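You operate a simulated robot arm through the tools that you are given. There is no shell and no other tool. Be economical: measure what you need, move in short steps, check, and stop when the job is done.

The job below is to be done with a simulated two-armed robot. You get a single attempt, and the scene is never put back.

Task
Slide the sensor to the green mark, set the speed to 60% and run track and bowl till it lights.
Fine: leave both running; let no tab be thrown out.

The check looks at the end state, three seconds after you hand in, the way a careful person would. Anything else that was tipped, shoved, dropped, spilled or broken makes it a failure.

Robot
Two 7-joint arms with fingered hands on one trunk, on a base that drives. Base frame: it is fixed to the floor where the robot stands at the start and does not move with it; the origin is under the middle of the robot, x ahead of it, y to its left, z up. Lengths are in m, angles in degrees, forces in N, time in s.
The left shoulder is at the start at [0.075, 0.125, 1.142], the right one opposite. With the tool pointing down near the work surface each hand reaches from about 0.1 to 0.78 m from the robot's upright axis, wherever it stands, measured 20 degrees to its own side. Places, roughly: air jet knob [0.5, -0.3, 1.3]; arch latch [0.4, 0, 1.1]; black bowl toggle [0.4, 0, 0.9]; blue tab (5x3x2 cm) [0.4, -0.3, 1.1]; blue track toggle [0.4, -0.1, 0.9]; flap catch [1, 0.2, 1.1]; gate valve lever [0.3, -0.2, 0.9]; green lift toggle [1.3, 0.4, 0.8]; speed knob [0.4, 0, 1]; track end stop [0.4, -0.3, 1.1]; track sensor [0.4, 0, 1.1]; width knob [0.4, -0.2, 1.1]. Payload 3.6 kg a hand.
The tool frame of a hand sits at the grasp point between the pads (the TCP): z along the fingers, y along the line on which they close. The tips reach 0.03 m beyond it. The gripper opens to 0.104 m. The gripper's body begins 0.035 m behind the TCP. The gripper is a hand of 4 fingers: y runs from the thumb to the fingers, the wrist lies at [-0.015, -0.104, -0.178] in the tool frame, and closing takes about 1.5 s.
Orientation is told as [roll, pitch, yaw] about the base's x, y, z axes, in that order, counted from this pose: with the fingers straight down and the wrist toward the robot, the tool's x, y and z point along [0, 1, 0], [1, 0, 0] and [0, 0, -1] of the base frame.

Tools
- The arms move only by the tool jog_arm. It takes "left_deltas", "right_deltas" or both (then of equal length, played together; a hand with none holds still); each is a list of rows, each a list of 3 entries, a list of its own where there are three numbers: the opening in per cent of the stroke, from 0 (shut) to 100 (fully open), then the shift along the base's x, y, z in units of 500 mm (1.0 is 500 mm), then the turn, a rotation vector about the base's x, y, z in units of 90 degrees (1.0 is 90 degrees). In form: [[jaw, [x, y, z], [wx, wy, wz]], ...]. A call has 1 to 8 rows; each row is the pose to reach, as a shift and turn from the pose commanded when the call began. A call with a number of a shift or a turn outside -1 to 1 is refused whole. A row lasts 0.2 s, in which the tool goes at most 0.05 m and 8.6 degrees; a call with a longer step from one row to the next is refused whole, and so is a gripper value outside its range. A pose out of reach is approached as far as the arm can. The call stops where the force on the tool passes 40 N (or 10 N more than at its start, if that is more) or the arm is blocked; 0.2 s more then pass. Each finger travels about 0.072 m/s and halts on what it meets, pressing with about 23 N; the grip force reading is that of the motor and also rises with nothing between the fingers. The clock runs only during rows and for 0.2 s after the last one: add rows that repeat a pose to give the fingers time. The reply holds the time, the measured pose of the TCP, the force on the tool along the base axes, the opening and the grip force, in the units named above and with some noise, with the torque about the TCP (base axes, N m) and any sound that the robot's microphone picked up.
- Cameras (640 x 400 px; columns grow to the right, rows downward): "scene" is now at [0.1863, -0.0293, 1.3056]; the picture's right is [-0.31, -0.95, 0.00], its down [-0.38, 0.12, -0.92] and it looks along [0.87, -0.28, -0.40] (base axes); focal length 214 px, centre (320, 200). "left" rides on the left gripper at [-0.061, -0.092, -0.13] in its tool frame; the picture's right is [-0.81, -0.28, 0.52], its down [0.53, -0.71, 0.46] and it looks along [0.24, 0.64, 0.73] (tool axes); focal length 275 px, centre (320, 200). "right" rides on the right gripper at [0.061, -0.092, -0.13] in its tool frame; the picture's right is [-0.81, 0.27, -0.52], its down [-0.53, -0.71, 0.46] and it looks along [-0.24, 0.64, 0.72] (tool axes); focal length 275 px, centre (320, 200).
- snapshot(camera): a new picture of that camera. No time passes.
- move_column(by): slides the trunk up (or, below 0, down) by that many m; the arms and the scene camera ride with it, the base frame stays. It gives what a move gives, with no picture.
- base_move(legs): drives the robot by 1 to 6 legs, each [ahead, left, turn to the left] in m, m and degrees, along the robot's own axes; the way and the turn of a leg run together, so that a leg with both is an arc; at most 1.5 m and 180 degrees a leg. The arms and the cameras ride along, it lands a little off, and it stops where it bumps. It gives what a move gives.
- preshape(shape, hand): the hand has 4 fingers and takes this shape, open, in about a second: jaw (thumb against the fingers, like two jaws); tri (thumb and two fingers); tip (a fingertip pinch); poke (one finger out to press); point (the index stretched); flat (the hand flat); cup (the hand cupped); fist (a fist). The gripper value then closes the fingers along that shape, each until it touches; the sizes above hold for jaw. It gives what a move gives, with no picture.
- head_to(pan, tilt): turns the head with the scene camera to pan (to the left, within 80 degrees either way) and tilt (down, from -29 to 69), counted from straight ahead of the robot. It gives what a move gives.
- measure_at(camera, pixels): there is no depth. For up to 12 entries [column, row, z] of the newest picture of that camera ("zoom" is the newest enlarged one), the place [x, y] in the base frame at which the ray of that pixel passes the height z, good to about 0.002 m, but the place of the scene camera against the robot may be out by one fixed shift of up to 0.018 m in any direction. No time passes.
- close_up(camera, box): a new picture of the part [left, top, right, bottom] of that camera's present view, enlarged. No time passes.
- finish_job(): hands the job in; it is judged then, once.

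Keep the steps short. Do not move on a guess: measure, check each grasp and each placing, and mend mistakes. In all there are 80 turns and 78 pictures (those below and enlarged ones count). Leave the grippers open and the arms clear of the work at the hand-in unless told otherwise, and finish with a single line.

The tools are called after "Call:" as name(argument=value, ...) on one line, values as JSON. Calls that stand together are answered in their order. jog_arm: Moves the arms, as the interface text tells. Its arguments: {"type":"object","properties":{"left_deltas":{"type":"array","items":{"type":"array"}},"right_deltas":{"type":"array","items":{"type":"array"}}},"required":[]} The other tools are called the same way: move_column (by) slides the trunk up or down; preshape (shape, hand) gives the hand a shape; base_move (legs) drives the base; head_to (pan, tilt) turns the head that bears the scene camera; snapshot (camera) takes a picture; measure_at (camera, pixels) gives the place at which the rays of pixels pass given heights; close_up (camera, box) takes an enlarged picture of a part of a camera's view; finish_job () hands the job in.

At the start:

```text
time: 0.0
left_tcp_pos: [0.5361, 0.2064, 1.2708]
left_orientation: [0.0, 0.0, 0.0]
left_force: [-0.6, -1.1, 0.6]
left_moment: [0.01, -0.02, 0.02]
left_width: 0.1037
left_grasp_force: 0.1
left_shape: jaw
right_tcp_pos: [0.3627, -0.2101, 1.3338]
right_orientation: [0.0, 0.1, 0.0]
right_force: [-0.5, -0.5, 0.6]
right_moment: [0.0, 0.01, -0.01]
right_width: 0.1037
right_grasp_force: 0.1
right_shape: jaw
trunk travel left (down, up): [-0.375, 0.161]
robot x, y, heading: [0.0031, 0.0007, 0.2]
head pan, tilt: [-17.8, 23.6]
```

scene: 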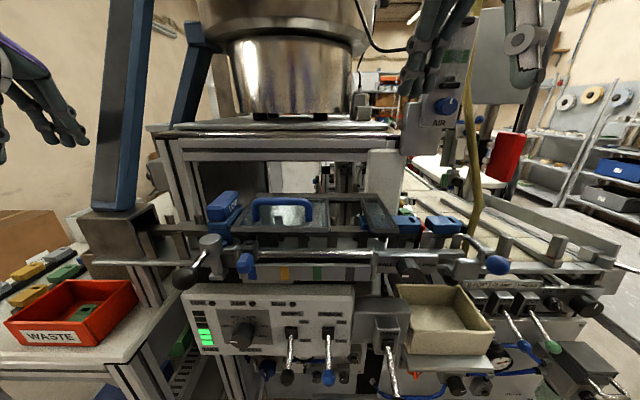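
right: 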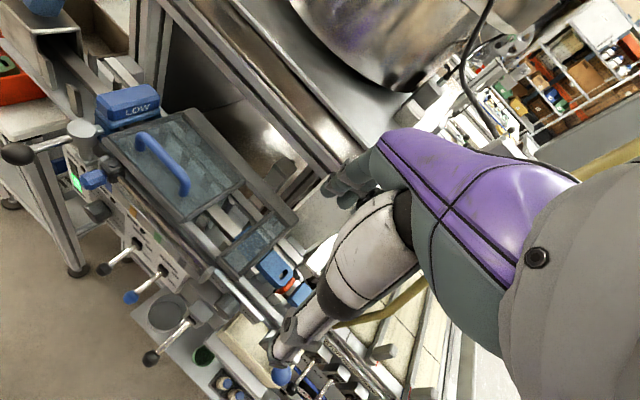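
left: 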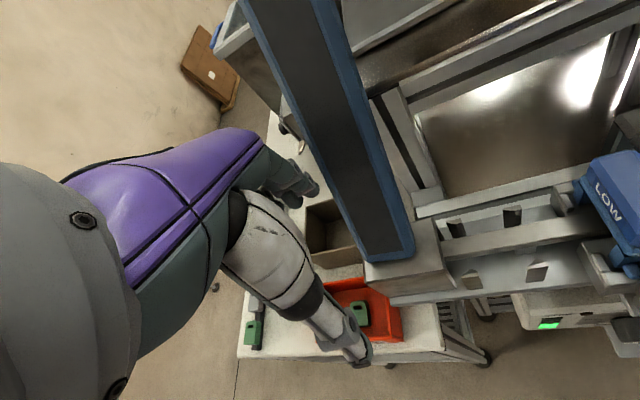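

I start with enlarged views of the panel and of the track with its sensor.

Call:
close_up(camera="scene", box=[170, 270, 420, 400])

Call:
close_up(camera="scene", box=[160, 170, 360, 295])

Call:
close_up(camera="scene", box=[340, 170, 540, 295])

```text
2.56 times, centred on (295, 335) of scene
```

zoom: 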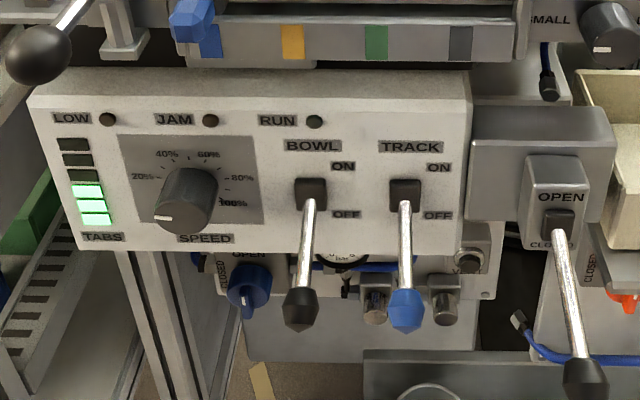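

```text
3.20 times, centred on (260, 232) of scene
```

zoom: 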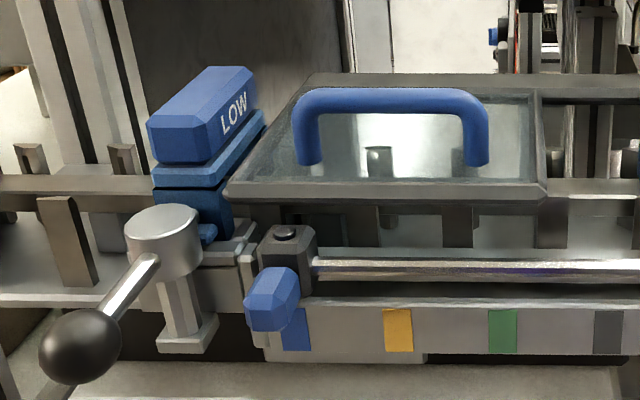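

```text
3.20 times, centred on (440, 232) of scene
```

zoom: 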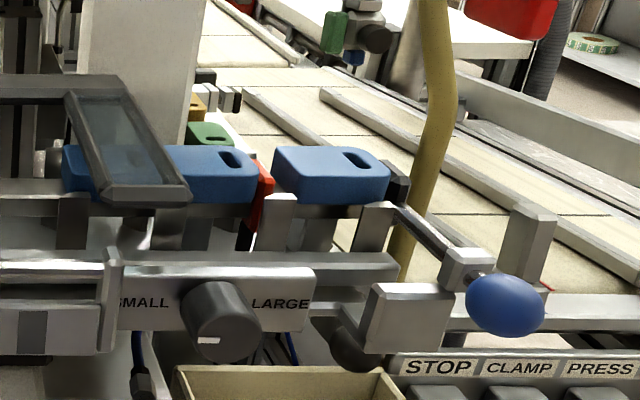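

I look closer at the sensor, the glazed cover, the end stop, and the air knob from the hand cameras.

Call:
close_up(camera="right", box=[0, 60, 220, 200])

Call:
close_up(camera="right", box=[200, 180, 420, 320])

Call:
close_up(camera="scene", box=[390, 60, 550, 160])

Call:
close_up(camera="scene", box=[400, 270, 640, 400])

```text
2.86 times, centred on (110, 130) of right
```

zoom: 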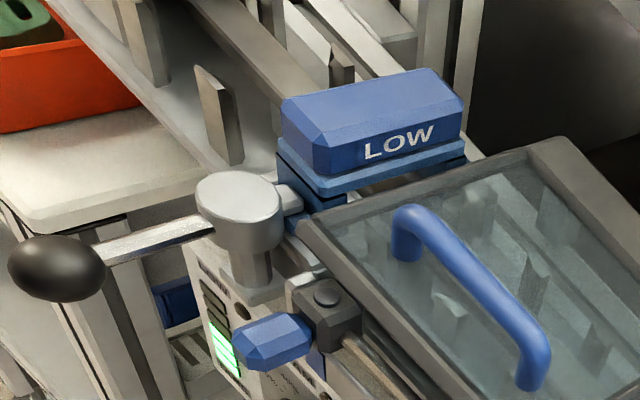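

```text
2.86 times, centred on (310, 250) of right
```

zoom: 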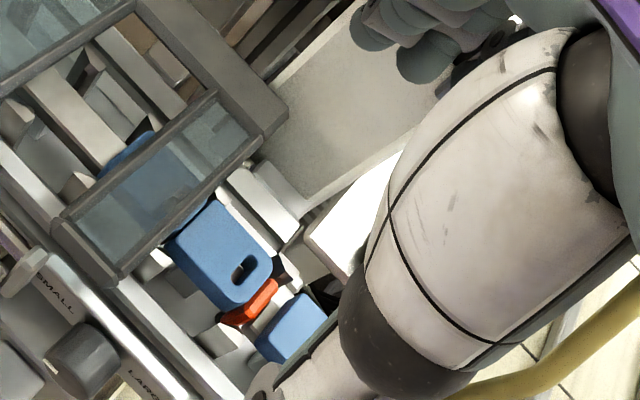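

```text
4.00 times, centred on (470, 110) of scene
```

zoom: 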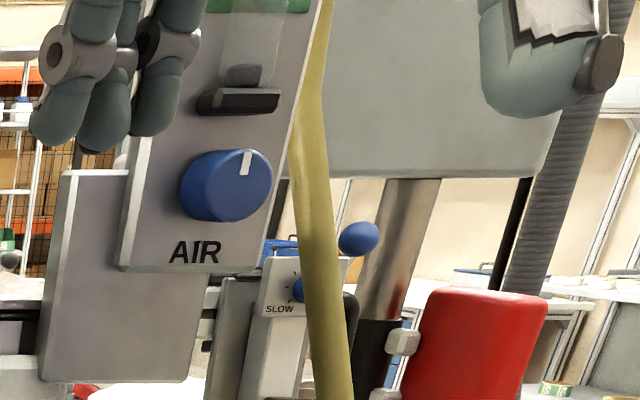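

```text
2.67 times, centred on (520, 335) of scene
```

zoom: 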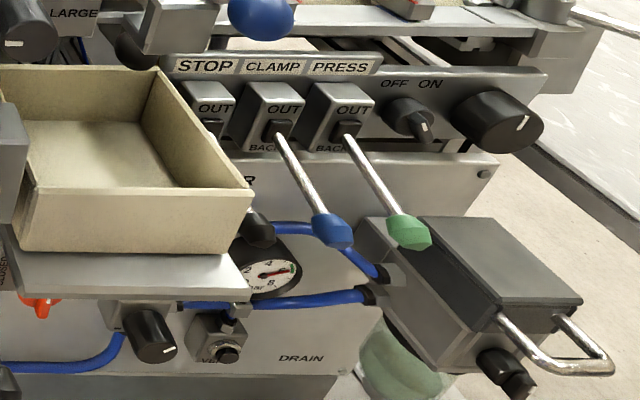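

I measure the key points in the start view at guessed heights: knob, toggles, marks, slider, post.

Call:
measure_at(camera="scene", pixels=[[115, 208, 1.12], [242, 332, 1.0], [290, 335, 0.98], [328, 335, 0.98], [287, 378, 0.92], [328, 378, 0.92], [246, 264, 1.08], [317, 272, 1.06], [253, 272, 1.06], [497, 264, 1.08], [190, 277, 1.08], [390, 330, 0.97]])

Call:
head_to(pan=0, tilt=45)

Call:
snapshot(camera="scene")

```text
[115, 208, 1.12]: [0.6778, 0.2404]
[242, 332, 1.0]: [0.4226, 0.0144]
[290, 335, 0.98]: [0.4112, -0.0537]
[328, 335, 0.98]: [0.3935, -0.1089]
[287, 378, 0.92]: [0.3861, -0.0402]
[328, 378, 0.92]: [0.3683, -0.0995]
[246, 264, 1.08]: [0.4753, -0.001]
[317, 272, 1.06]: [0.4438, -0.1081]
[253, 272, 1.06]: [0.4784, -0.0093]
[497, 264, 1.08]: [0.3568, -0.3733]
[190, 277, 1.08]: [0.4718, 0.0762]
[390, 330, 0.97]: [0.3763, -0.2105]
```

```text
time: 0.8
left_tcp_pos: [0.5364, 0.2041, 1.2704]
left_orientation: [-0.1, 0.0, 0.0]
left_force: [1.0, 0.5, -0.2]
left_moment: [-0.01, 0.0, -0.02]
left_width: 0.1036
left_grasp_force: 0.0
left_shape: jaw
right_tcp_pos: [0.3634, -0.2106, 1.3338]
right_orientation: [0.1, 0.0, 0.0]
right_force: [0.5, -0.2, -0.1]
right_moment: [0.03, -0.01, 0.02]
right_width: 0.1039
right_grasp_force: 0.0
right_shape: jaw
trunk travel left (down, up): [-0.375, 0.161]
robot x, y, heading: [-0.0032, 0.0021, -0.1]
head pan, tilt: [0.0, 45.0]
```

```text
67 pictures are left
```

scene: 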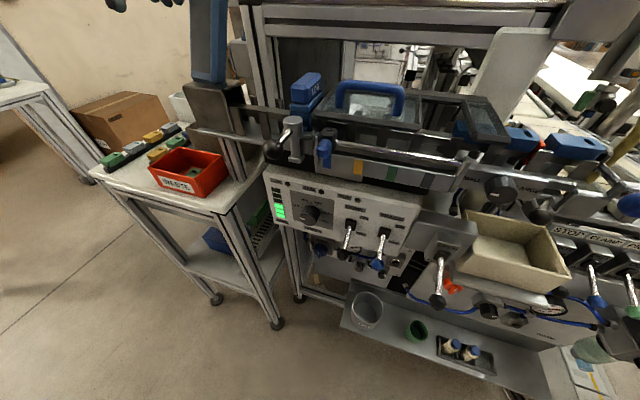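

The machine front is turned about -17.8° against the robot. I back off first, then turn to face it squarely.

Call:
base_move(legs=[[-0.26, 0.08, 0], [0, 0, -17.7]])

Call:
head_to(pan=8, tilt=28)

Call:
snapshot(camera="scene")

Call:
snapshot(camera="left")

```text
time: 3.8
left_tcp_pos: [0.3096, 0.1178, 1.2715]
left_orientation: [0.0, 0.0, -17.5]
left_force: [0.0, 0.1, 0.4]
left_moment: [-0.02, 0.03, -0.02]
left_width: 0.1039
left_grasp_force: 0.0
left_shape: jaw
right_tcp_pos: [0.0201, -0.2292, 1.3335]
right_orientation: [-0.1, 0.0, -17.5]
right_force: [0.1, 0.2, -0.2]
right_moment: [-0.02, 0.03, 0.01]
right_width: 0.1035
right_grasp_force: 0.0
right_shape: jaw
trunk travel left (down, up): [-0.375, 0.161]
robot x, y, heading: [-0.2652, 0.082, -17.6]
head pan, tilt: [0.0, 45.0]
```

```text
time: 4.6
left_tcp_pos: [0.3089, 0.117, 1.2697]
left_orientation: [-0.1, 0.0, -17.4]
left_force: [-1.0, 0.0, 0.4]
left_moment: [0.01, 0.03, -0.01]
left_width: 0.1034
left_grasp_force: 0.0
left_shape: jaw
right_tcp_pos: [0.0199, -0.2284, 1.3333]
right_orientation: [0.0, 0.1, -17.5]
right_force: [0.0, -0.8, 0.1]
right_moment: [0.04, -0.03, 0.02]
right_width: 0.1034
right_grasp_force: 0.2
right_shape: jaw
trunk travel left (down, up): [-0.375, 0.161]
robot x, y, heading: [-0.264, 0.0816, -17.5]
head pan, tilt: [8.0, 28.0]
```

```text
66 pictures are left
```

scene: 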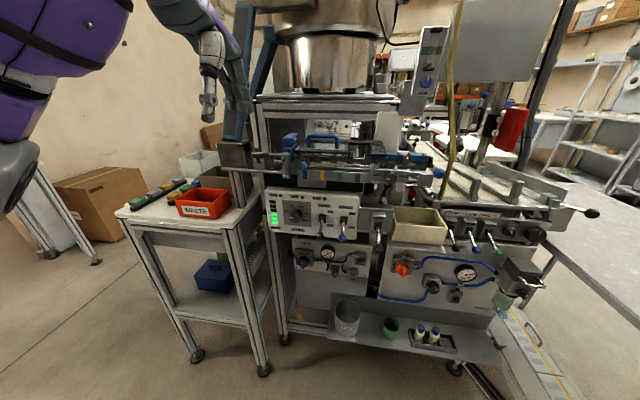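

```text
65 pictures are left
```

left: 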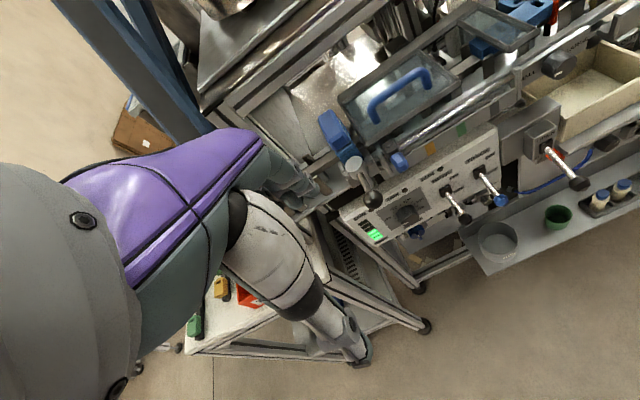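

Good overview from the left hand camera. Enlarged views for details, both cameras.

Call:
close_up(camera="left", box=[310, 100, 550, 250])

Call:
measure_at(camera="zoom", pixels=[[240, 310, 1.0], [240, 310, 0.95], [240, 160, 1.1], [240, 160, 1.05], [400, 88, 1.1], [400, 88, 1.05]])

Call:
close_up(camera="scene", box=[255, 120, 415, 250])

```text
2.67 times, centred on (430, 175) of left
```

zoom: 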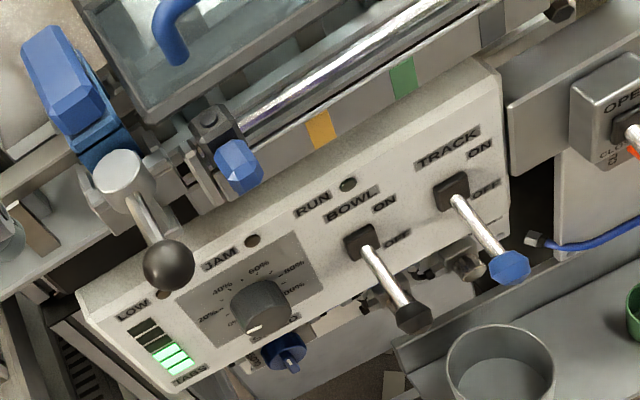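

```text
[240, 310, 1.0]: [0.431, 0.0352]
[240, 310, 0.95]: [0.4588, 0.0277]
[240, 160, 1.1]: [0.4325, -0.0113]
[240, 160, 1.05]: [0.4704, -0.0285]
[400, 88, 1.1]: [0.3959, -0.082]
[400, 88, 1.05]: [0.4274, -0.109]
```

```text
3.08 times, centred on (335, 185) of scene
```

zoom: 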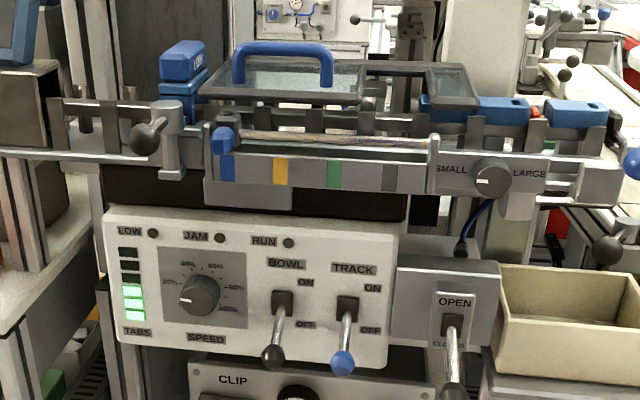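

Now I bring the left hand in front of the panel, turning its fingers toward the machine (first 68° of 90°).

Call:
jog_arm(left_deltas=[[100, [-0.0072, 0.0023, -0.04], [-0.0283, -0.0897, 0]], [100, [-0.0144, 0.0046, -0.08], [-0.0566, -0.1794, 0]], [100, [-0.0216, 0.0069, -0.12], [-0.0849, -0.2691, 0]], [100, [-0.0288, 0.0092, -0.16], [-0.1132, -0.3588, 0]], [100, [-0.036, 0.0115, -0.2], [-0.1415, -0.4485, 0]], [100, [-0.0432, 0.0138, -0.24], [-0.1698, -0.5382, 0]], [100, [-0.0504, 0.0161, -0.28], [-0.1981, -0.6279, 0]], [100, [-0.0576, 0.0184, -0.32], [-0.2264, -0.7176, 0]]])

Call:
snapshot(camera="left")

```text
time: 6.4
left_tcp_pos: [0.2868, 0.1264, 1.1074]
left_orientation: [-0.3, -68.0, -17.5]
left_force: [-0.6, 0.7, -0.1]
left_moment: [-0.03, -0.01, 0.0]
left_width: 0.1037
left_grasp_force: 0.1
left_shape: jaw
left hand out of reach, approached as far as the arm can: row 6, 7, 8
right_tcp_pos: [0.0206, -0.2284, 1.3326]
right_orientation: [0.0, 0.0, -17.6]
right_force: [-0.4, -0.1, 0.4]
right_moment: [-0.01, -0.02, 0.01]
right_width: 0.1035
right_grasp_force: 0.0
right_shape: jaw
trunk travel left (down, up): [-0.375, 0.161]
robot x, y, heading: [-0.263, 0.0774, -17.6]
head pan, tilt: [8.0, 28.0]
```

```text
62 pictures are left
```

left: 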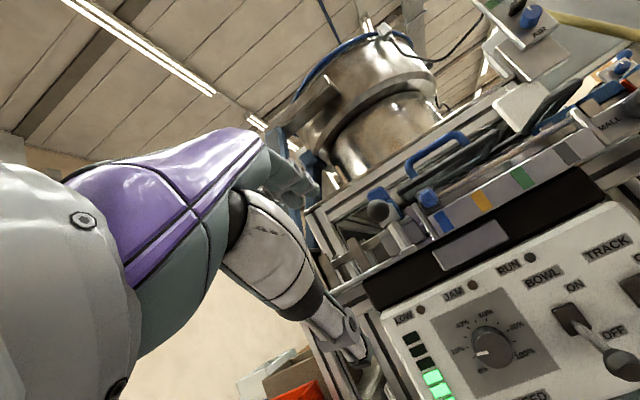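

The last rows were at the limit of reach; I lower the trunk 0.12 so the shoulder is closer to panel height and then finish the pitch.

Call:
move_column(by=-0.12)

Call:
jog_arm(left_deltas=[[100, [0, 0, 0.0], [-0.0266, -0.0843, 0]], [100, [0.0, 0, 0.0], [-0.0532, -0.1686, 0]], [100, [0.0, 0, 0.0], [-0.074, -0.233, 0]]])

Call:
snapshot(camera="left")

```text
time: 7.9
left_tcp_pos: [0.2987, 0.1211, 0.9515]
left_orientation: [-0.1, -62.2, -17.4]
left_force: [-0.6, 0.4, -1.2]
left_moment: [-0.02, 0.0, -0.01]
left_width: 0.1038
left_grasp_force: 0.1
left_shape: jaw
right_tcp_pos: [0.0198, -0.2271, 1.2141]
right_orientation: [0.0, -0.1, -17.5]
right_force: [-0.1, 0.5, 0.3]
right_moment: [0.01, 0.01, 0.02]
right_width: 0.1038
right_grasp_force: 0.1
right_shape: jaw
trunk travel left (down, up): [-0.255, 0.281]
robot x, y, heading: [-0.2658, 0.0781, -17.6]
head pan, tilt: [8.0, 28.0]
```

```text
time: 8.7
left_tcp_pos: [0.3009, 0.1207, 0.9502]
left_orientation: [-0.3, -84.1, -17.3]
left_force: [-1.0, -0.2, 0.2]
left_moment: [0.03, 0.0, 0.01]
left_width: 0.1036
left_grasp_force: 0.0
left_shape: jaw
right_tcp_pos: [0.0205, -0.2285, 1.2141]
right_orientation: [0.0, 0.1, -17.5]
right_force: [0.0, 0.2, -0.1]
right_moment: [-0.01, -0.01, -0.03]
right_width: 0.1037
right_grasp_force: 0.0
right_shape: jaw
trunk travel left (down, up): [-0.255, 0.281]
robot x, y, heading: [-0.2653, 0.0816, -17.2]
head pan, tilt: [8.0, 28.0]
```

```text
61 pictures are left
```

left: 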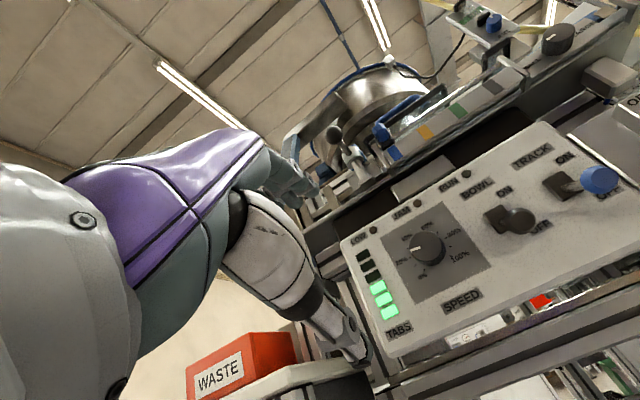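

Measure this view at two heights for each: knob face, bowl tip, track tip, slider knob, green mark, ball.

Call:
close_up(camera="left", box=[340, 140, 640, 328])

Call:
measure_at(camera="left", pixels=[[430, 247, 0.98], [430, 247, 1.02], [520, 220, 0.95], [520, 220, 1.0], [600, 180, 0.95], [600, 180, 1.0], [384, 134, 1.08], [384, 134, 1.12], [457, 112, 1.05], [457, 112, 1.08], [333, 134, 1.05], [333, 134, 1.1]])

```text
2.13 times, centred on (490, 234) of left
```

zoom: 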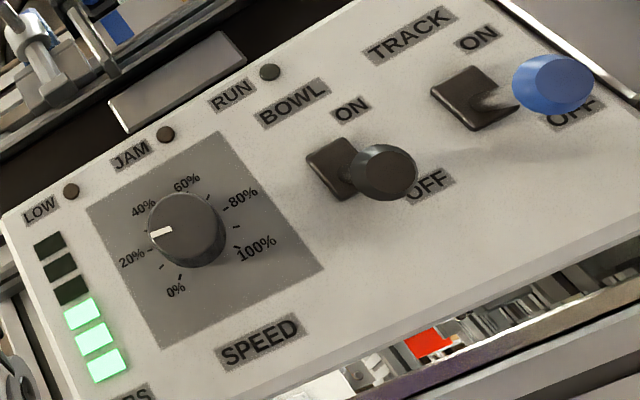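

```text
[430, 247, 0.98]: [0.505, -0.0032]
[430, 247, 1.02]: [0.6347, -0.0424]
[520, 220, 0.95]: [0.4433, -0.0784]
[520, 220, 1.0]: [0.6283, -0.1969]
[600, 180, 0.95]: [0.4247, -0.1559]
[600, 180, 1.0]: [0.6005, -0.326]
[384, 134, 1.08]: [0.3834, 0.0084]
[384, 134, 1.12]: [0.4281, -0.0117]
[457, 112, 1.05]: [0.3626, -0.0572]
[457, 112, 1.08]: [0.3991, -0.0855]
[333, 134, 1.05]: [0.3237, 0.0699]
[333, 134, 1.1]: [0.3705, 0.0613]
```

From the rays: knob face at about f 0.42 (along machine normal), l 0.15, z 0.96, pointer about 20%. I bring the left hand in front of it, rolled -40° so that I can turn clockwise.

Call:
jog_arm(left_deltas=[[100, [0.0166, -0.0248, 0.0033], [-0.0741, 0.012, 0.0038]], [100, [0.0333, -0.0497, 0.0067], [-0.1482, 0.024, 0.0077]], [100, [0.0499, -0.0745, 0.01], [-0.2222, 0.036, 0.0115]], [100, [0.0665, -0.0993, 0.0133], [-0.2963, 0.048, 0.0153]], [100, [0.0832, -0.1242, 0.0167], [-0.3704, 0.06, 0.0192]], [100, [0.0998, -0.149, 0.02], [-0.4445, 0.072, 0.023]]])

Call:
snapshot(camera="left")

Call:
snapshot(camera="scene")

```text
time: 10.1
left_tcp_pos: [0.3395, 0.0535, 0.9737]
left_orientation: [-95.7, -55.4, 77.8]
left_force: [0.5, 0.9, -0.9]
left_moment: [-0.06, -0.01, -0.04]
left_width: 0.1038
left_grasp_force: 0.0
left_shape: jaw
left hand out of reach, approached as far as the arm can: row 5, 6
right_tcp_pos: [0.0222, -0.2288, 1.2128]
right_orientation: [0.0, 0.0, -17.5]
right_force: [0.8, 0.5, 0.4]
right_moment: [0.0, 0.0, 0.0]
right_width: 0.1038
right_grasp_force: 0.0
right_shape: jaw
trunk travel left (down, up): [-0.255, 0.281]
robot x, y, heading: [-0.2644, 0.0832, -17.8]
head pan, tilt: [8.0, 28.0]
```

```text
59 pictures are left
```

left: 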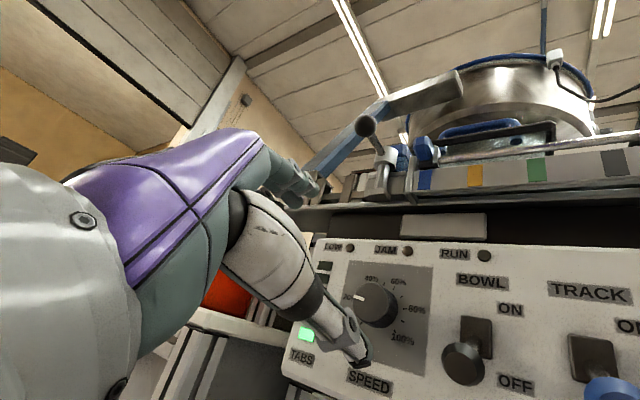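

```text
58 pictures are left
```

scene: 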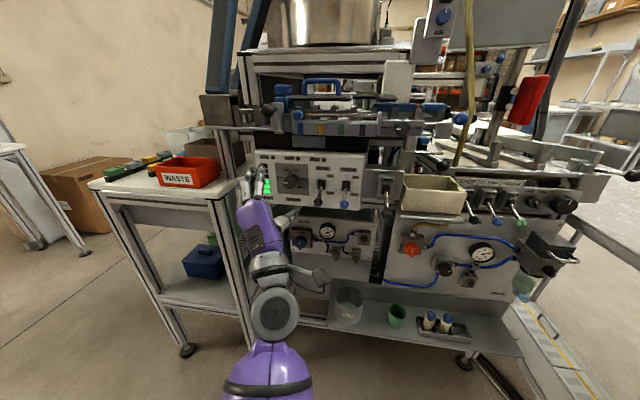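

The roll limit lies near -30°. I roll back +22° about the machine normal and will turn the knob in two bites.

Call:
jog_arm(left_deltas=[[100, [0, 0, 0], [0.077, -0.024, 0]], [100, [0, 0, 0], [0.155, -0.049, 0]], [100, [0, 0, 0], [0.233, -0.0735, 0]], [100, [0, 0, 0], [0.233, -0.0735, 0]]])

Call:
close_up(camera="left", box=[290, 200, 530, 380])

```text
time: 11.1
left_tcp_pos: [0.34, 0.0547, 0.9723]
left_orientation: [-103.2, -76.5, 83.9]
left_force: [0.5, 0.5, 0.6]
left_moment: [-0.01, 0.01, 0.0]
left_width: 0.104
left_grasp_force: 0.1
left_shape: jaw
right_tcp_pos: [0.0202, -0.2275, 1.2141]
right_orientation: [0.1, 0.0, -17.5]
right_force: [-0.3, -0.8, 0.2]
right_moment: [0.07, -0.01, -0.02]
right_width: 0.1037
right_grasp_force: 0.0
right_shape: jaw
trunk travel left (down, up): [-0.255, 0.281]
robot x, y, heading: [-0.2582, 0.0804, -17.4]
head pan, tilt: [8.0, 28.0]
```

```text
2.22 times, centred on (410, 290) of left
```

zoom: 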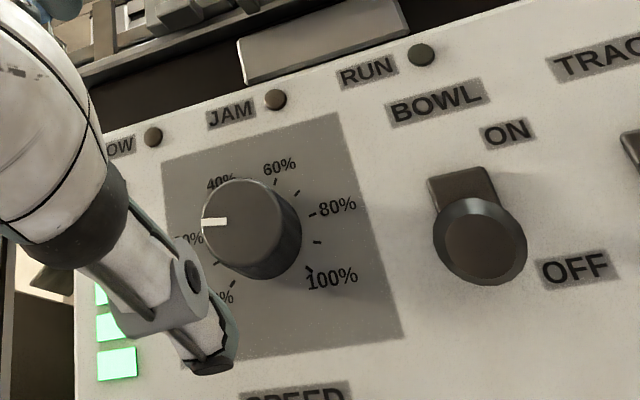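

Knob is at about f 0.42, l 0.153, z 0.963 and the hand is nearly on its axis. I move in 9 cm with the fingers at 70%.

Call:
jog_arm(left_deltas=[[75, [0.0582, -0.0194, -0.006], [0, 0, 0]], [70, [0.1164, -0.0388, -0.012], [0, 0, 0]], [70, [0.1746, -0.0582, -0.018], [0, 0, 0]]])

Call:
snapshot(camera="left")

Call:
close_up(camera="scene", box=[220, 110, 400, 240])

```text
time: 11.9
left_tcp_pos: [0.4239, 0.0294, 0.9694]
left_orientation: [-105.8, -76.0, 86.6]
left_force: [-12.7, 4.4, 0.1]
left_moment: [0.19, 0.56, -0.22]
left_width: 0.0724
left_grasp_force: 0.1
left_shape: jaw
right_tcp_pos: [0.0189, -0.2283, 1.2137]
right_orientation: [-0.1, 0.0, -17.6]
right_force: [0.7, -0.7, 0.1]
right_moment: [0.01, 0.02, 0.01]
right_width: 0.1037
right_grasp_force: 0.2
right_shape: jaw
trunk travel left (down, up): [-0.255, 0.281]
robot x, y, heading: [-0.2614, 0.0839, -17.3]
head pan, tilt: [8.0, 28.0]
stopped in row 3 (left hand): the force on the tool passed its limit (the readings are from after the stop); the commanded pose is now the measured one
```

```text
56 pictures are left
```

left: 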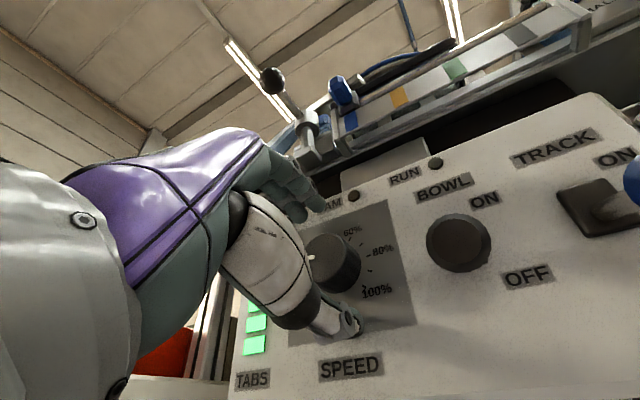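

```text
3.08 times, centred on (310, 175) of scene
```

zoom: 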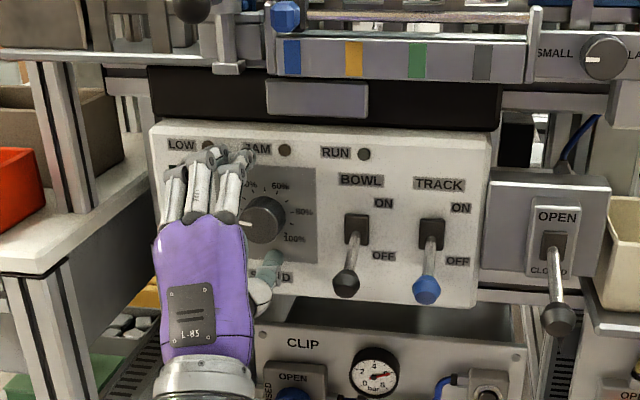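

Fingertips touched the panel (TCP f 0.396), so I back off 4 mm, shift 8 mm right, 5 mm down, and close on the knob.

Call:
jog_arm(left_deltas=[[70, [-0.0124, -0.0128, -0.01], [0, 0, 0]], [70, [-0.0124, -0.0128, -0.01], [0, 0, 0]], [40, [-0.0124, -0.0128, -0.01], [0, 0, 0]], [10, [-0.0124, -0.0128, -0.01], [0, 0, 0]], [10, [-0.0124, -0.0128, -0.01], [0, 0, 0]], [10, [-0.0124, -0.0128, -0.01], [0, 0, 0]]])

Call:
snapshot(camera="left")

Call:
close_up(camera="scene", box=[220, 110, 400, 240])

```text
time: 13.3
left_tcp_pos: [0.4195, 0.0199, 0.9616]
left_orientation: [-104.7, -76.1, 85.5]
left_force: [-1.3, -1.9, -3.2]
left_moment: [-0.02, 0.07, 0.0]
left_width: 0.0246
left_grasp_force: 23.8
left_shape: jaw
right_tcp_pos: [0.0208, -0.2277, 1.2126]
right_orientation: [0.0, 0.0, -17.5]
right_force: [-0.3, -0.2, 0.8]
right_moment: [0.02, 0.01, -0.02]
right_width: 0.1037
right_grasp_force: 0.0
right_shape: jaw
trunk travel left (down, up): [-0.255, 0.281]
robot x, y, heading: [-0.2627, 0.0802, -17.4]
head pan, tilt: [8.0, 28.0]
```

```text
54 pictures are left
```

left: 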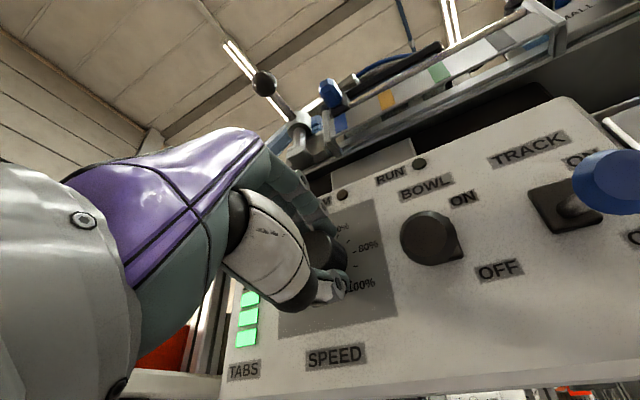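

```text
3.08 times, centred on (310, 175) of scene
```

zoom: 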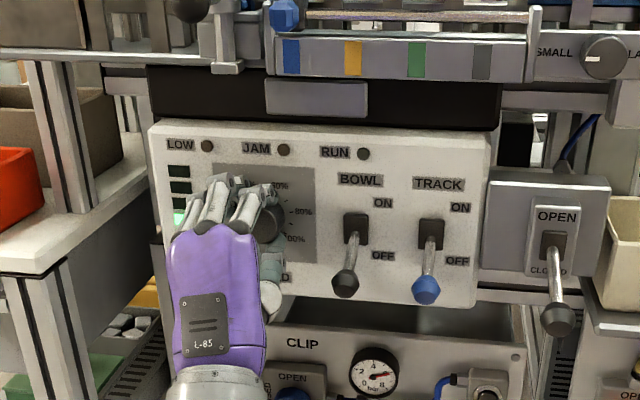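

Grip 23.8 N at 25 mm. I turn clockwise (about the inward normal) 40° and check that the pointer follows.

Call:
jog_arm(left_deltas=[[10, [0, 0, 0], [0.0848, -0.0268, 0]], [10, [0, 0, 0], [0.1696, -0.0536, 0]], [10, [0, 0, 0], [0.2544, -0.0804, 0]], [10, [0, 0, 0], [0.3392, -0.1072, 0]], [10, [0, 0, 0], [0.424, -0.134, 0]], [10, [0, 0, 0], [0.424, -0.134, 0]]])

Call:
close_up(camera="left", box=[220, 150, 460, 350])

Call:
close_up(camera="scene", box=[240, 130, 340, 210])

```text
time: 14.7
left_tcp_pos: [0.4205, 0.0222, 0.9609]
left_orientation: [94.0, -63.3, -114.2]
left_force: [1.8, 3.1, -8.9]
left_moment: [0.03, 0.25, 0.1]
left_width: 0.0248
left_grasp_force: 22.8
left_shape: jaw
right_tcp_pos: [0.0214, -0.2266, 1.213]
right_orientation: [0.1, 0.1, -17.4]
right_force: [-0.6, 1.0, -0.5]
right_moment: [0.0, 0.0, 0.0]
right_width: 0.1038
right_grasp_force: 0.1
right_shape: jaw
trunk travel left (down, up): [-0.255, 0.281]
robot x, y, heading: [-0.263, 0.0876, -17.3]
head pan, tilt: [8.0, 28.0]
```

```text
2.00 times, centred on (340, 250) of left
```

zoom: 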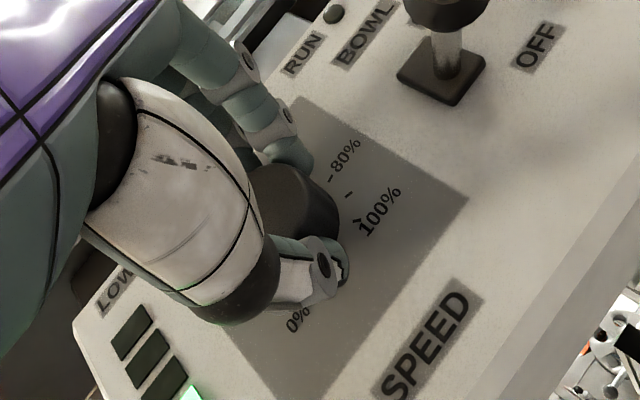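

```text
5.00 times, centred on (290, 170) of scene
```

zoom: 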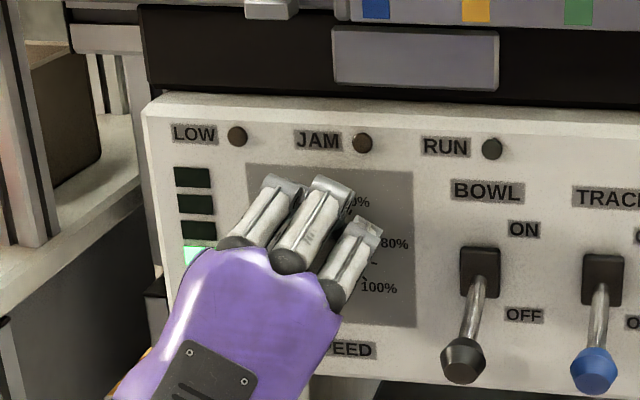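

Turns along. I go on 24° more, then release and look at the pointer.

Call:
jog_arm(left_deltas=[[10, [0, 0, 0], [0.0848, -0.0268, 0]], [10, [0, 0, 0], [0.1696, -0.0536, 0]], [10, [0, 0, 0], [0.2544, -0.0804, 0]], [10, [0, 0, 0], [0.2544, -0.0804, 0]], [45, [0, 0, 0], [0.2544, -0.0804, 0]], [70, [0, 0, 0], [0.2544, -0.0804, 0]], [70, [-0.03, 0.01, 0], [0.2544, -0.0804, 0]], [70, [-0.11, 0.035, 0], [0.2544, -0.0804, 0]]])

Call:
close_up(camera="left", box=[260, 170, 500, 350])

Call:
close_up(camera="scene", box=[240, 130, 340, 210])

```text
time: 16.5
left_tcp_pos: [0.3639, 0.0374, 0.9638]
left_orientation: [90.6, -39.5, -111.7]
left_force: [0.3, 0.6, -0.1]
left_moment: [-0.01, -0.02, 0.0]
left_width: 0.0724
left_grasp_force: 0.0
left_shape: jaw
right_tcp_pos: [0.0198, -0.2279, 1.2135]
right_orientation: [-0.1, -0.1, -17.5]
right_force: [-0.8, 0.5, -0.2]
right_moment: [0.01, 0.01, -0.02]
right_width: 0.1035
right_grasp_force: 0.0
right_shape: jaw
trunk travel left (down, up): [-0.255, 0.281]
robot x, y, heading: [-0.2643, 0.0838, -17.3]
head pan, tilt: [8.0, 28.0]
```

```text
2.22 times, centred on (380, 260) of left
```

zoom: 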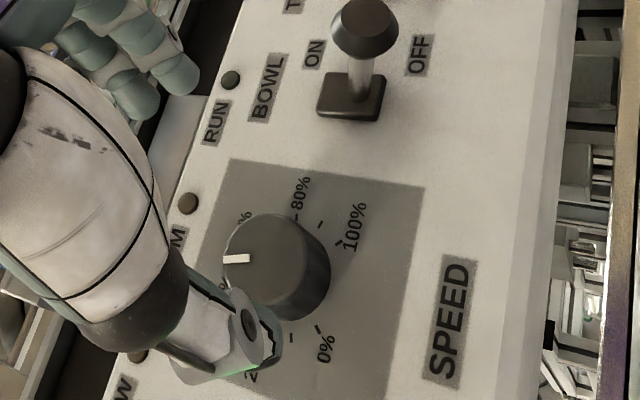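

```text
5.00 times, centred on (290, 170) of scene
```

zoom: 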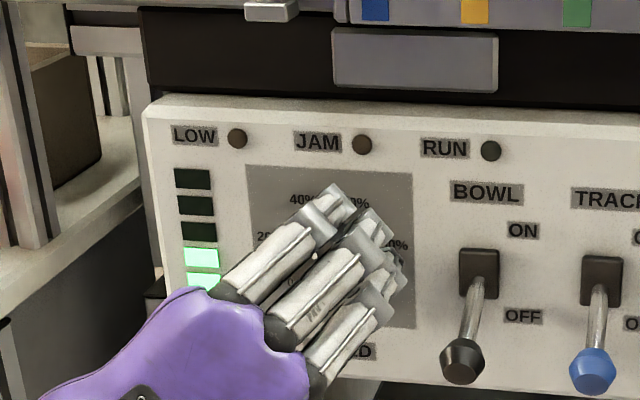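

Pointer now at roughly -18° from panel-up, i.e. about 43%; 45° more are needed. I roll back 60° off the knob to regrasp.

Call:
jog_arm(left_deltas=[[70, [0, 0, 0], [-0.0795, 0.0251, 0]], [70, [0, 0, 0], [-0.159, 0.0502, 0]], [70, [0, 0, 0], [-0.2385, 0.0753, 0]], [70, [0, 0, 0], [-0.318, 0.1004, 0]], [70, [0, 0, 0], [-0.3975, 0.1255, 0]], [70, [0, 0, 0], [-0.477, 0.1506, 0]], [70, [0, 0, 0], [-0.5565, 0.1757, 0]], [70, [0, 0, 0], [-0.636, 0.2008, 0]]])

Call:
close_up(camera="left", box=[260, 170, 500, 350])

```text
time: 18.3
left_tcp_pos: [0.363, 0.0391, 0.9623]
left_orientation: [-110.3, -79.9, 91.0]
left_force: [1.1, 0.4, -0.1]
left_moment: [0.02, 0.02, -0.01]
left_width: 0.0724
left_grasp_force: 0.0
left_shape: jaw
right_tcp_pos: [0.0198, -0.2281, 1.2128]
right_orientation: [0.1, 0.0, -17.6]
right_force: [0.8, 0.1, 0.7]
right_moment: [0.03, 0.0, 0.0]
right_width: 0.1038
right_grasp_force: 0.1
right_shape: jaw
trunk travel left (down, up): [-0.255, 0.281]
robot x, y, heading: [-0.2652, 0.0809, -17.5]
head pan, tilt: [8.0, 28.0]
```

```text
2.22 times, centred on (380, 260) of left
```

zoom: 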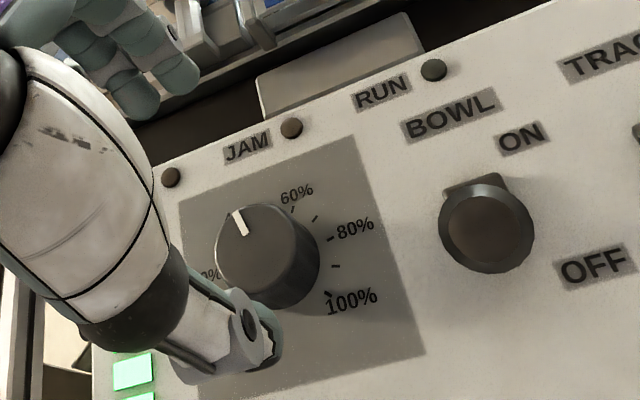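

Fitting the tick marks (27° per 10%) puts the pointer at about -10°, i.e. 46%: 37° left to turn. I move in again and grip.

Call:
jog_arm(left_deltas=[[70, [0.058, -0.0145, -0.0025], [0, 0, 0]], [70, [0.116, -0.029, -0.005], [0, 0, 0]], [70, [0.116, -0.029, -0.005], [0, 0, 0]], [40, [0.116, -0.029, -0.005], [0, 0, 0]], [10, [0.116, -0.029, -0.005], [0, 0, 0]], [10, [0.116, -0.029, -0.005], [0, 0, 0]], [10, [0.116, -0.029, -0.005], [0, 0, 0]]])

Call:
jog_arm(left_deltas=[[10, [0, 0, 0], [0.0785, -0.0248, 0]], [10, [0, 0, 0], [0.157, -0.0496, 0]], [10, [0, 0, 0], [0.2355, -0.0744, 0]], [10, [0, 0, 0], [0.314, -0.0992, 0]], [10, [0, 0, 0], [0.392, -0.124, 0]], [10, [0, 0, 0], [0.392, -0.124, 0]]])

Call:
jog_arm(left_deltas=[[45, [0, 0, 0], [0, 0, 0]], [70, [0, 0, 0], [0, 0, 0]], [70, [-0.03, 0.01, 0], [0, 0, 0]], [70, [-0.11, 0.035, 0], [0, 0, 0]], [70, [-0.19, 0.06, 0], [0, 0, 0]]])

Call:
snapshot(camera="left")

```text
time: 19.9
left_tcp_pos: [0.4223, 0.0251, 0.9584]
left_orientation: [-110.5, -79.8, 91.1]
left_force: [0.0, -0.2, 1.2]
left_moment: [-0.03, -0.02, -0.01]
left_width: 0.0267
left_grasp_force: 23.1
left_shape: jaw
right_tcp_pos: [0.0217, -0.2277, 1.2145]
right_orientation: [0.1, -0.1, -17.5]
right_force: [-0.1, -0.8, -0.3]
right_moment: [-0.02, 0.0, 0.0]
right_width: 0.1036
right_grasp_force: 0.1
right_shape: jaw
trunk travel left (down, up): [-0.255, 0.281]
robot x, y, heading: [-0.2635, 0.0831, -17.2]
head pan, tilt: [8.0, 28.0]
```

```text
time: 21.3
left_tcp_pos: [0.4226, 0.0246, 0.9593]
left_orientation: [94.0, -62.3, -114.3]
left_force: [1.0, 7.5, -3.4]
left_moment: [-0.02, 0.06, 0.16]
left_width: 0.0266
left_grasp_force: 22.7
left_shape: jaw
right_tcp_pos: [0.0203, -0.2266, 1.2125]
right_orientation: [0.0, -0.1, -17.4]
right_force: [0.0, 0.1, 0.8]
right_moment: [0.0, 0.0, 0.01]
right_width: 0.1037
right_grasp_force: 0.1
right_shape: jaw
trunk travel left (down, up): [-0.255, 0.281]
robot x, y, heading: [-0.2629, 0.0809, -17.4]
head pan, tilt: [8.0, 28.0]
```

```text
time: 22.5
left_tcp_pos: [0.3257, 0.0561, 0.9607]
left_orientation: [94.3, -62.3, -114.7]
left_force: [-0.6, -0.2, 0.0]
left_moment: [0.01, -0.04, 0.0]
left_width: 0.0723
left_grasp_force: 0.0
left_shape: jaw
right_tcp_pos: [0.0197, -0.228, 1.2142]
right_orientation: [-0.1, 0.0, -17.5]
right_force: [0.3, 0.3, -0.6]
right_moment: [-0.01, 0.01, 0.0]
right_width: 0.1039
right_grasp_force: 0.0
right_shape: jaw
trunk travel left (down, up): [-0.255, 0.281]
robot x, y, heading: [-0.2606, 0.0813, -17.4]
head pan, tilt: [8.0, 28.0]
```

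```text
47 pictures are left
```

left: 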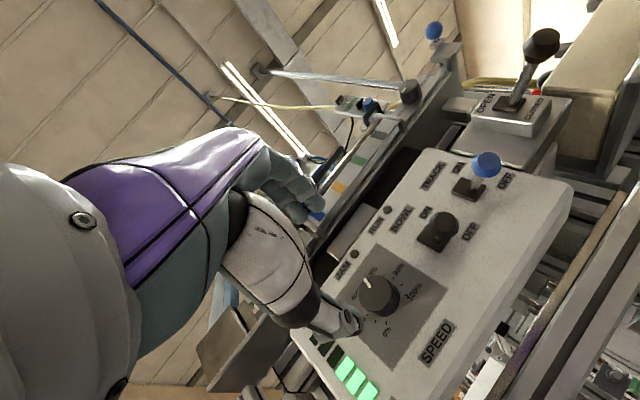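

Call:
close_up(camera="left", box=[328, 235, 456, 345])

```text
3.64 times, centred on (392, 290) of left
```

zoom: 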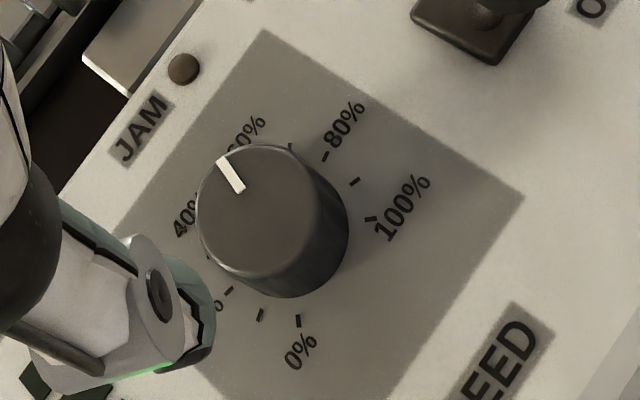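

Call:
close_up(camera="scene", box=[270, 155, 320, 195])

```text
10.00 times, centred on (295, 175) of scene
```

zoom: 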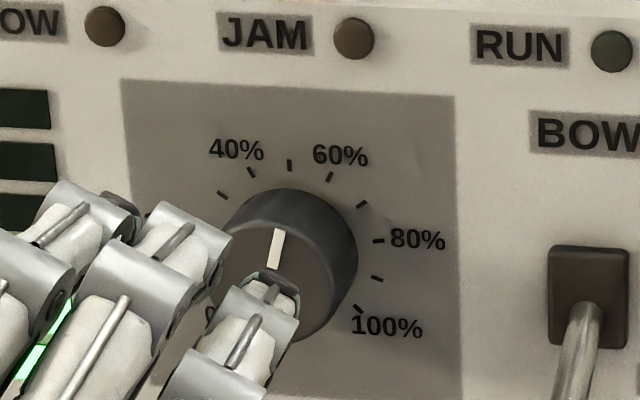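

Two views give 58.5% and 56.5%: a bit short. I regrip at this roll and turn 6.5° more.

Call:
jog_arm(left_deltas=[[70, [0.08, -0.026, -0.001], [0, 0, 0]], [70, [0.16, -0.052, -0.002], [0, 0, 0]], [70, [0.194, -0.063, -0.002], [0, 0, 0]], [40, [0.194, -0.063, -0.002], [0, 0, 0]], [10, [0.194, -0.063, -0.002], [0, 0, 0]], [10, [0.194, -0.063, -0.002], [0, 0, 0]], [10, [0.194, -0.063, -0.002], [0.069, -0.0218, 0]], [10, [0.194, -0.063, -0.002], [0.069, -0.0218, 0]]])

Call:
jog_arm(left_deltas=[[45, [0, 0, 0], [0, 0, 0]], [70, [0, 0, 0], [0, 0, 0]], [70, [-0.03, 0.01, 0], [0, 0, 0]], [70, [-0.11, 0.035, 0], [0, 0, 0]], [70, [-0.19, 0.06, 0], [0, 0, 0]], [70, [-0.19, 0.08, -0.08], [0, 0, 0]], [70, [-0.19, 0.1, -0.16], [0, 0, 0]]])

Call:
close_up(camera="scene", box=[270, 155, 320, 195])

Call:
snapshot(camera="left")

```text
time: 24.5
left_tcp_pos: [0.4217, 0.022, 0.9616]
left_orientation: [93.3, -55.9, -114.1]
left_force: [-26.7, 9.2, -1.9]
left_moment: [0.32, 1.01, 0.51]
left_width: 0.0117
left_grasp_force: 0.1
left_shape: jaw
right_tcp_pos: [0.0185, -0.226, 1.2135]
right_orientation: [0.1, -0.1, -17.5]
right_force: [0.0, 0.3, -0.5]
right_moment: [-0.01, 0.03, 0.0]
right_width: 0.1035
right_grasp_force: 0.0
right_shape: jaw
trunk travel left (down, up): [-0.255, 0.281]
robot x, y, heading: [-0.2663, 0.0805, -17.4]
head pan, tilt: [8.0, 28.0]
stopped in row 8 (left hand): the force on the tool passed its limit (the readings are from after the stop); the commanded pose is now the measured one
```

```text
time: 26.1
left_tcp_pos: [0.3309, 0.0736, 0.8794]
left_orientation: [92.9, -55.8, -113.5]
left_force: [0.2, 1.1, -0.3]
left_moment: [0.03, 0.04, -0.01]
left_width: 0.0728
left_grasp_force: 0.1
left_shape: jaw
right_tcp_pos: [0.0207, -0.2284, 1.2129]
right_orientation: [0.0, 0.0, -17.4]
right_force: [-0.7, 0.2, -0.7]
right_moment: [0.01, -0.04, 0.01]
right_width: 0.1034
right_grasp_force: 0.0
right_shape: jaw
trunk travel left (down, up): [-0.255, 0.281]
robot x, y, heading: [-0.2616, 0.08, -17.5]
head pan, tilt: [8.0, 28.0]
```

```text
10.00 times, centred on (295, 175) of scene
```

zoom: 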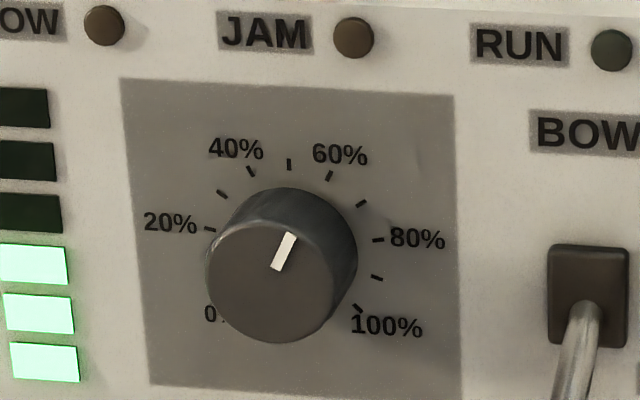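

```text
43 pictures are left
```

left: 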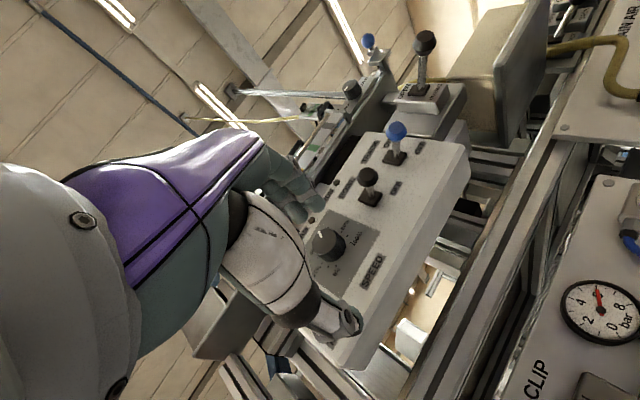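

Call:
close_up(camera="left", box=[290, 200, 380, 290])

```text
4.44 times, centred on (335, 245) of left
```

zoom: 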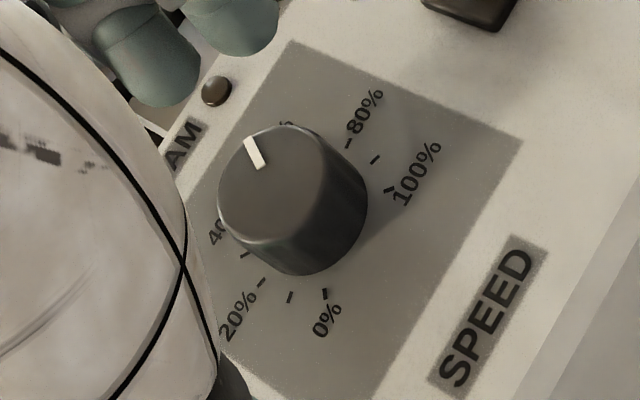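

Pointer is at 60% in both views. Next, the slider: enlarged view of it, the ball lever and the marks.

Call:
close_up(camera="scene", box=[260, 80, 360, 145])

Call:
measure_at(camera="zoom", pixels=[[150, 250, 1.09], [322, 310, 1.09], [435, 310, 1.09]])

```text
6.15 times, centred on (310, 112) of scene
```

zoom: 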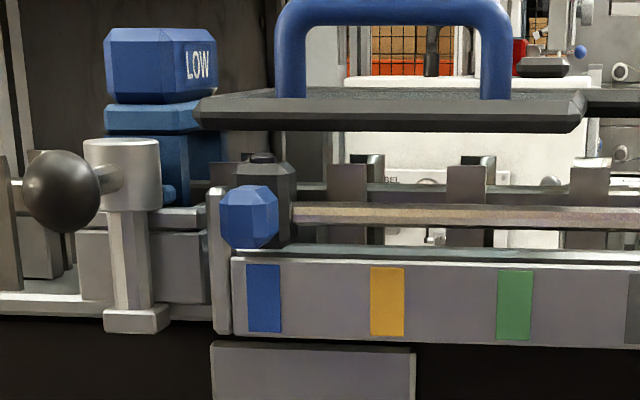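

```text
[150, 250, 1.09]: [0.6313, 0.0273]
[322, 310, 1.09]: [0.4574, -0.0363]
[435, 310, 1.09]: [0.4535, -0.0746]
```

I measure the mark spacing and lift the left hand in front of the blue slider knob, rolling it to about 65° (thumb left, fingers right).

Call:
measure_at(camera="zoom", pixels=[[263, 298, 1.091], [387, 301, 1.091], [515, 305, 1.091], [250, 217, 1.118], [265, 215, 1.118]])

Call:
jog_arm(left_deltas=[[60, [0.001, -0.018, 0.08], [0.055, -0.0173, 0]], [60, [0.002, -0.037, 0.159], [0.109, -0.0347, 0]], [60, [0.003, -0.055, 0.238], [0.164, -0.052, 0]], [60, [0.005, -0.074, 0.318], [0.219, -0.0693, 0]], [60, [0.006, -0.092, 0.398], [0.273, -0.0867, 0]], [60, [0.007, -0.111, 0.477], [0.328, -0.104, 0]]])

Call:
snapshot(camera="left")

Call:
snapshot(camera="scene")

```text
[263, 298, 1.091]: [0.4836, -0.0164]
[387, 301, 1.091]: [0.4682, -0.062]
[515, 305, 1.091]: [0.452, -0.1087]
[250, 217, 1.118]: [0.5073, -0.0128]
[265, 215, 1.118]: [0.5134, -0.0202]
```

```text
time: 27.5
left_tcp_pos: [0.3326, 0.0201, 1.1195]
left_orientation: [89.3, -25.0, -111.2]
left_force: [-0.2, 0.5, -0.3]
left_moment: [-0.02, -0.01, 0.0]
left_width: 0.0626
left_grasp_force: 0.1
left_shape: jaw
right_tcp_pos: [0.0201, -0.2274, 1.2127]
right_orientation: [0.0, 0.1, -17.4]
right_force: [0.7, 0.0, 0.3]
right_moment: [0.02, -0.02, -0.01]
right_width: 0.1038
right_grasp_force: 0.0
right_shape: jaw
trunk travel left (down, up): [-0.255, 0.281]
robot x, y, heading: [-0.2654, 0.0804, -17.7]
head pan, tilt: [8.0, 28.0]
```

```text
40 pictures are left
```

left: 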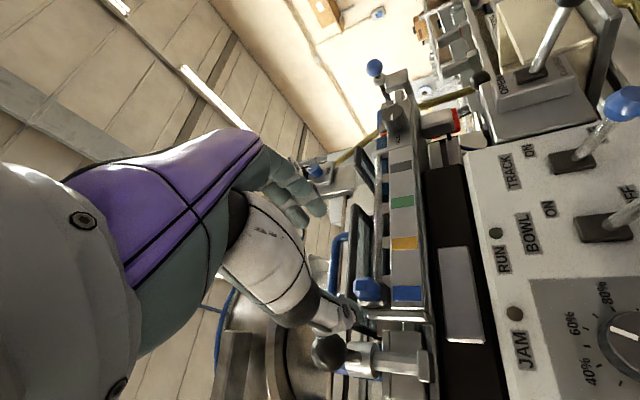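

```text
39 pictures are left
```

scene: 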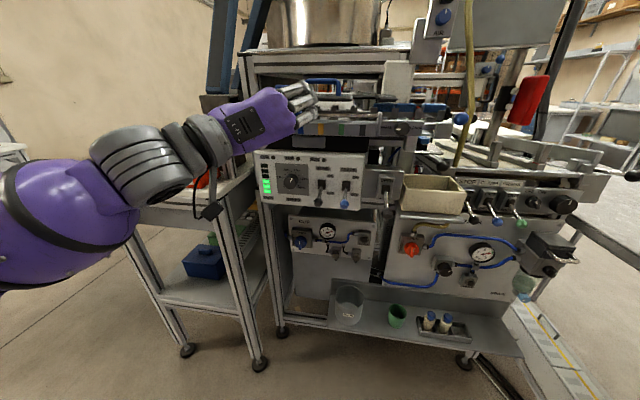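

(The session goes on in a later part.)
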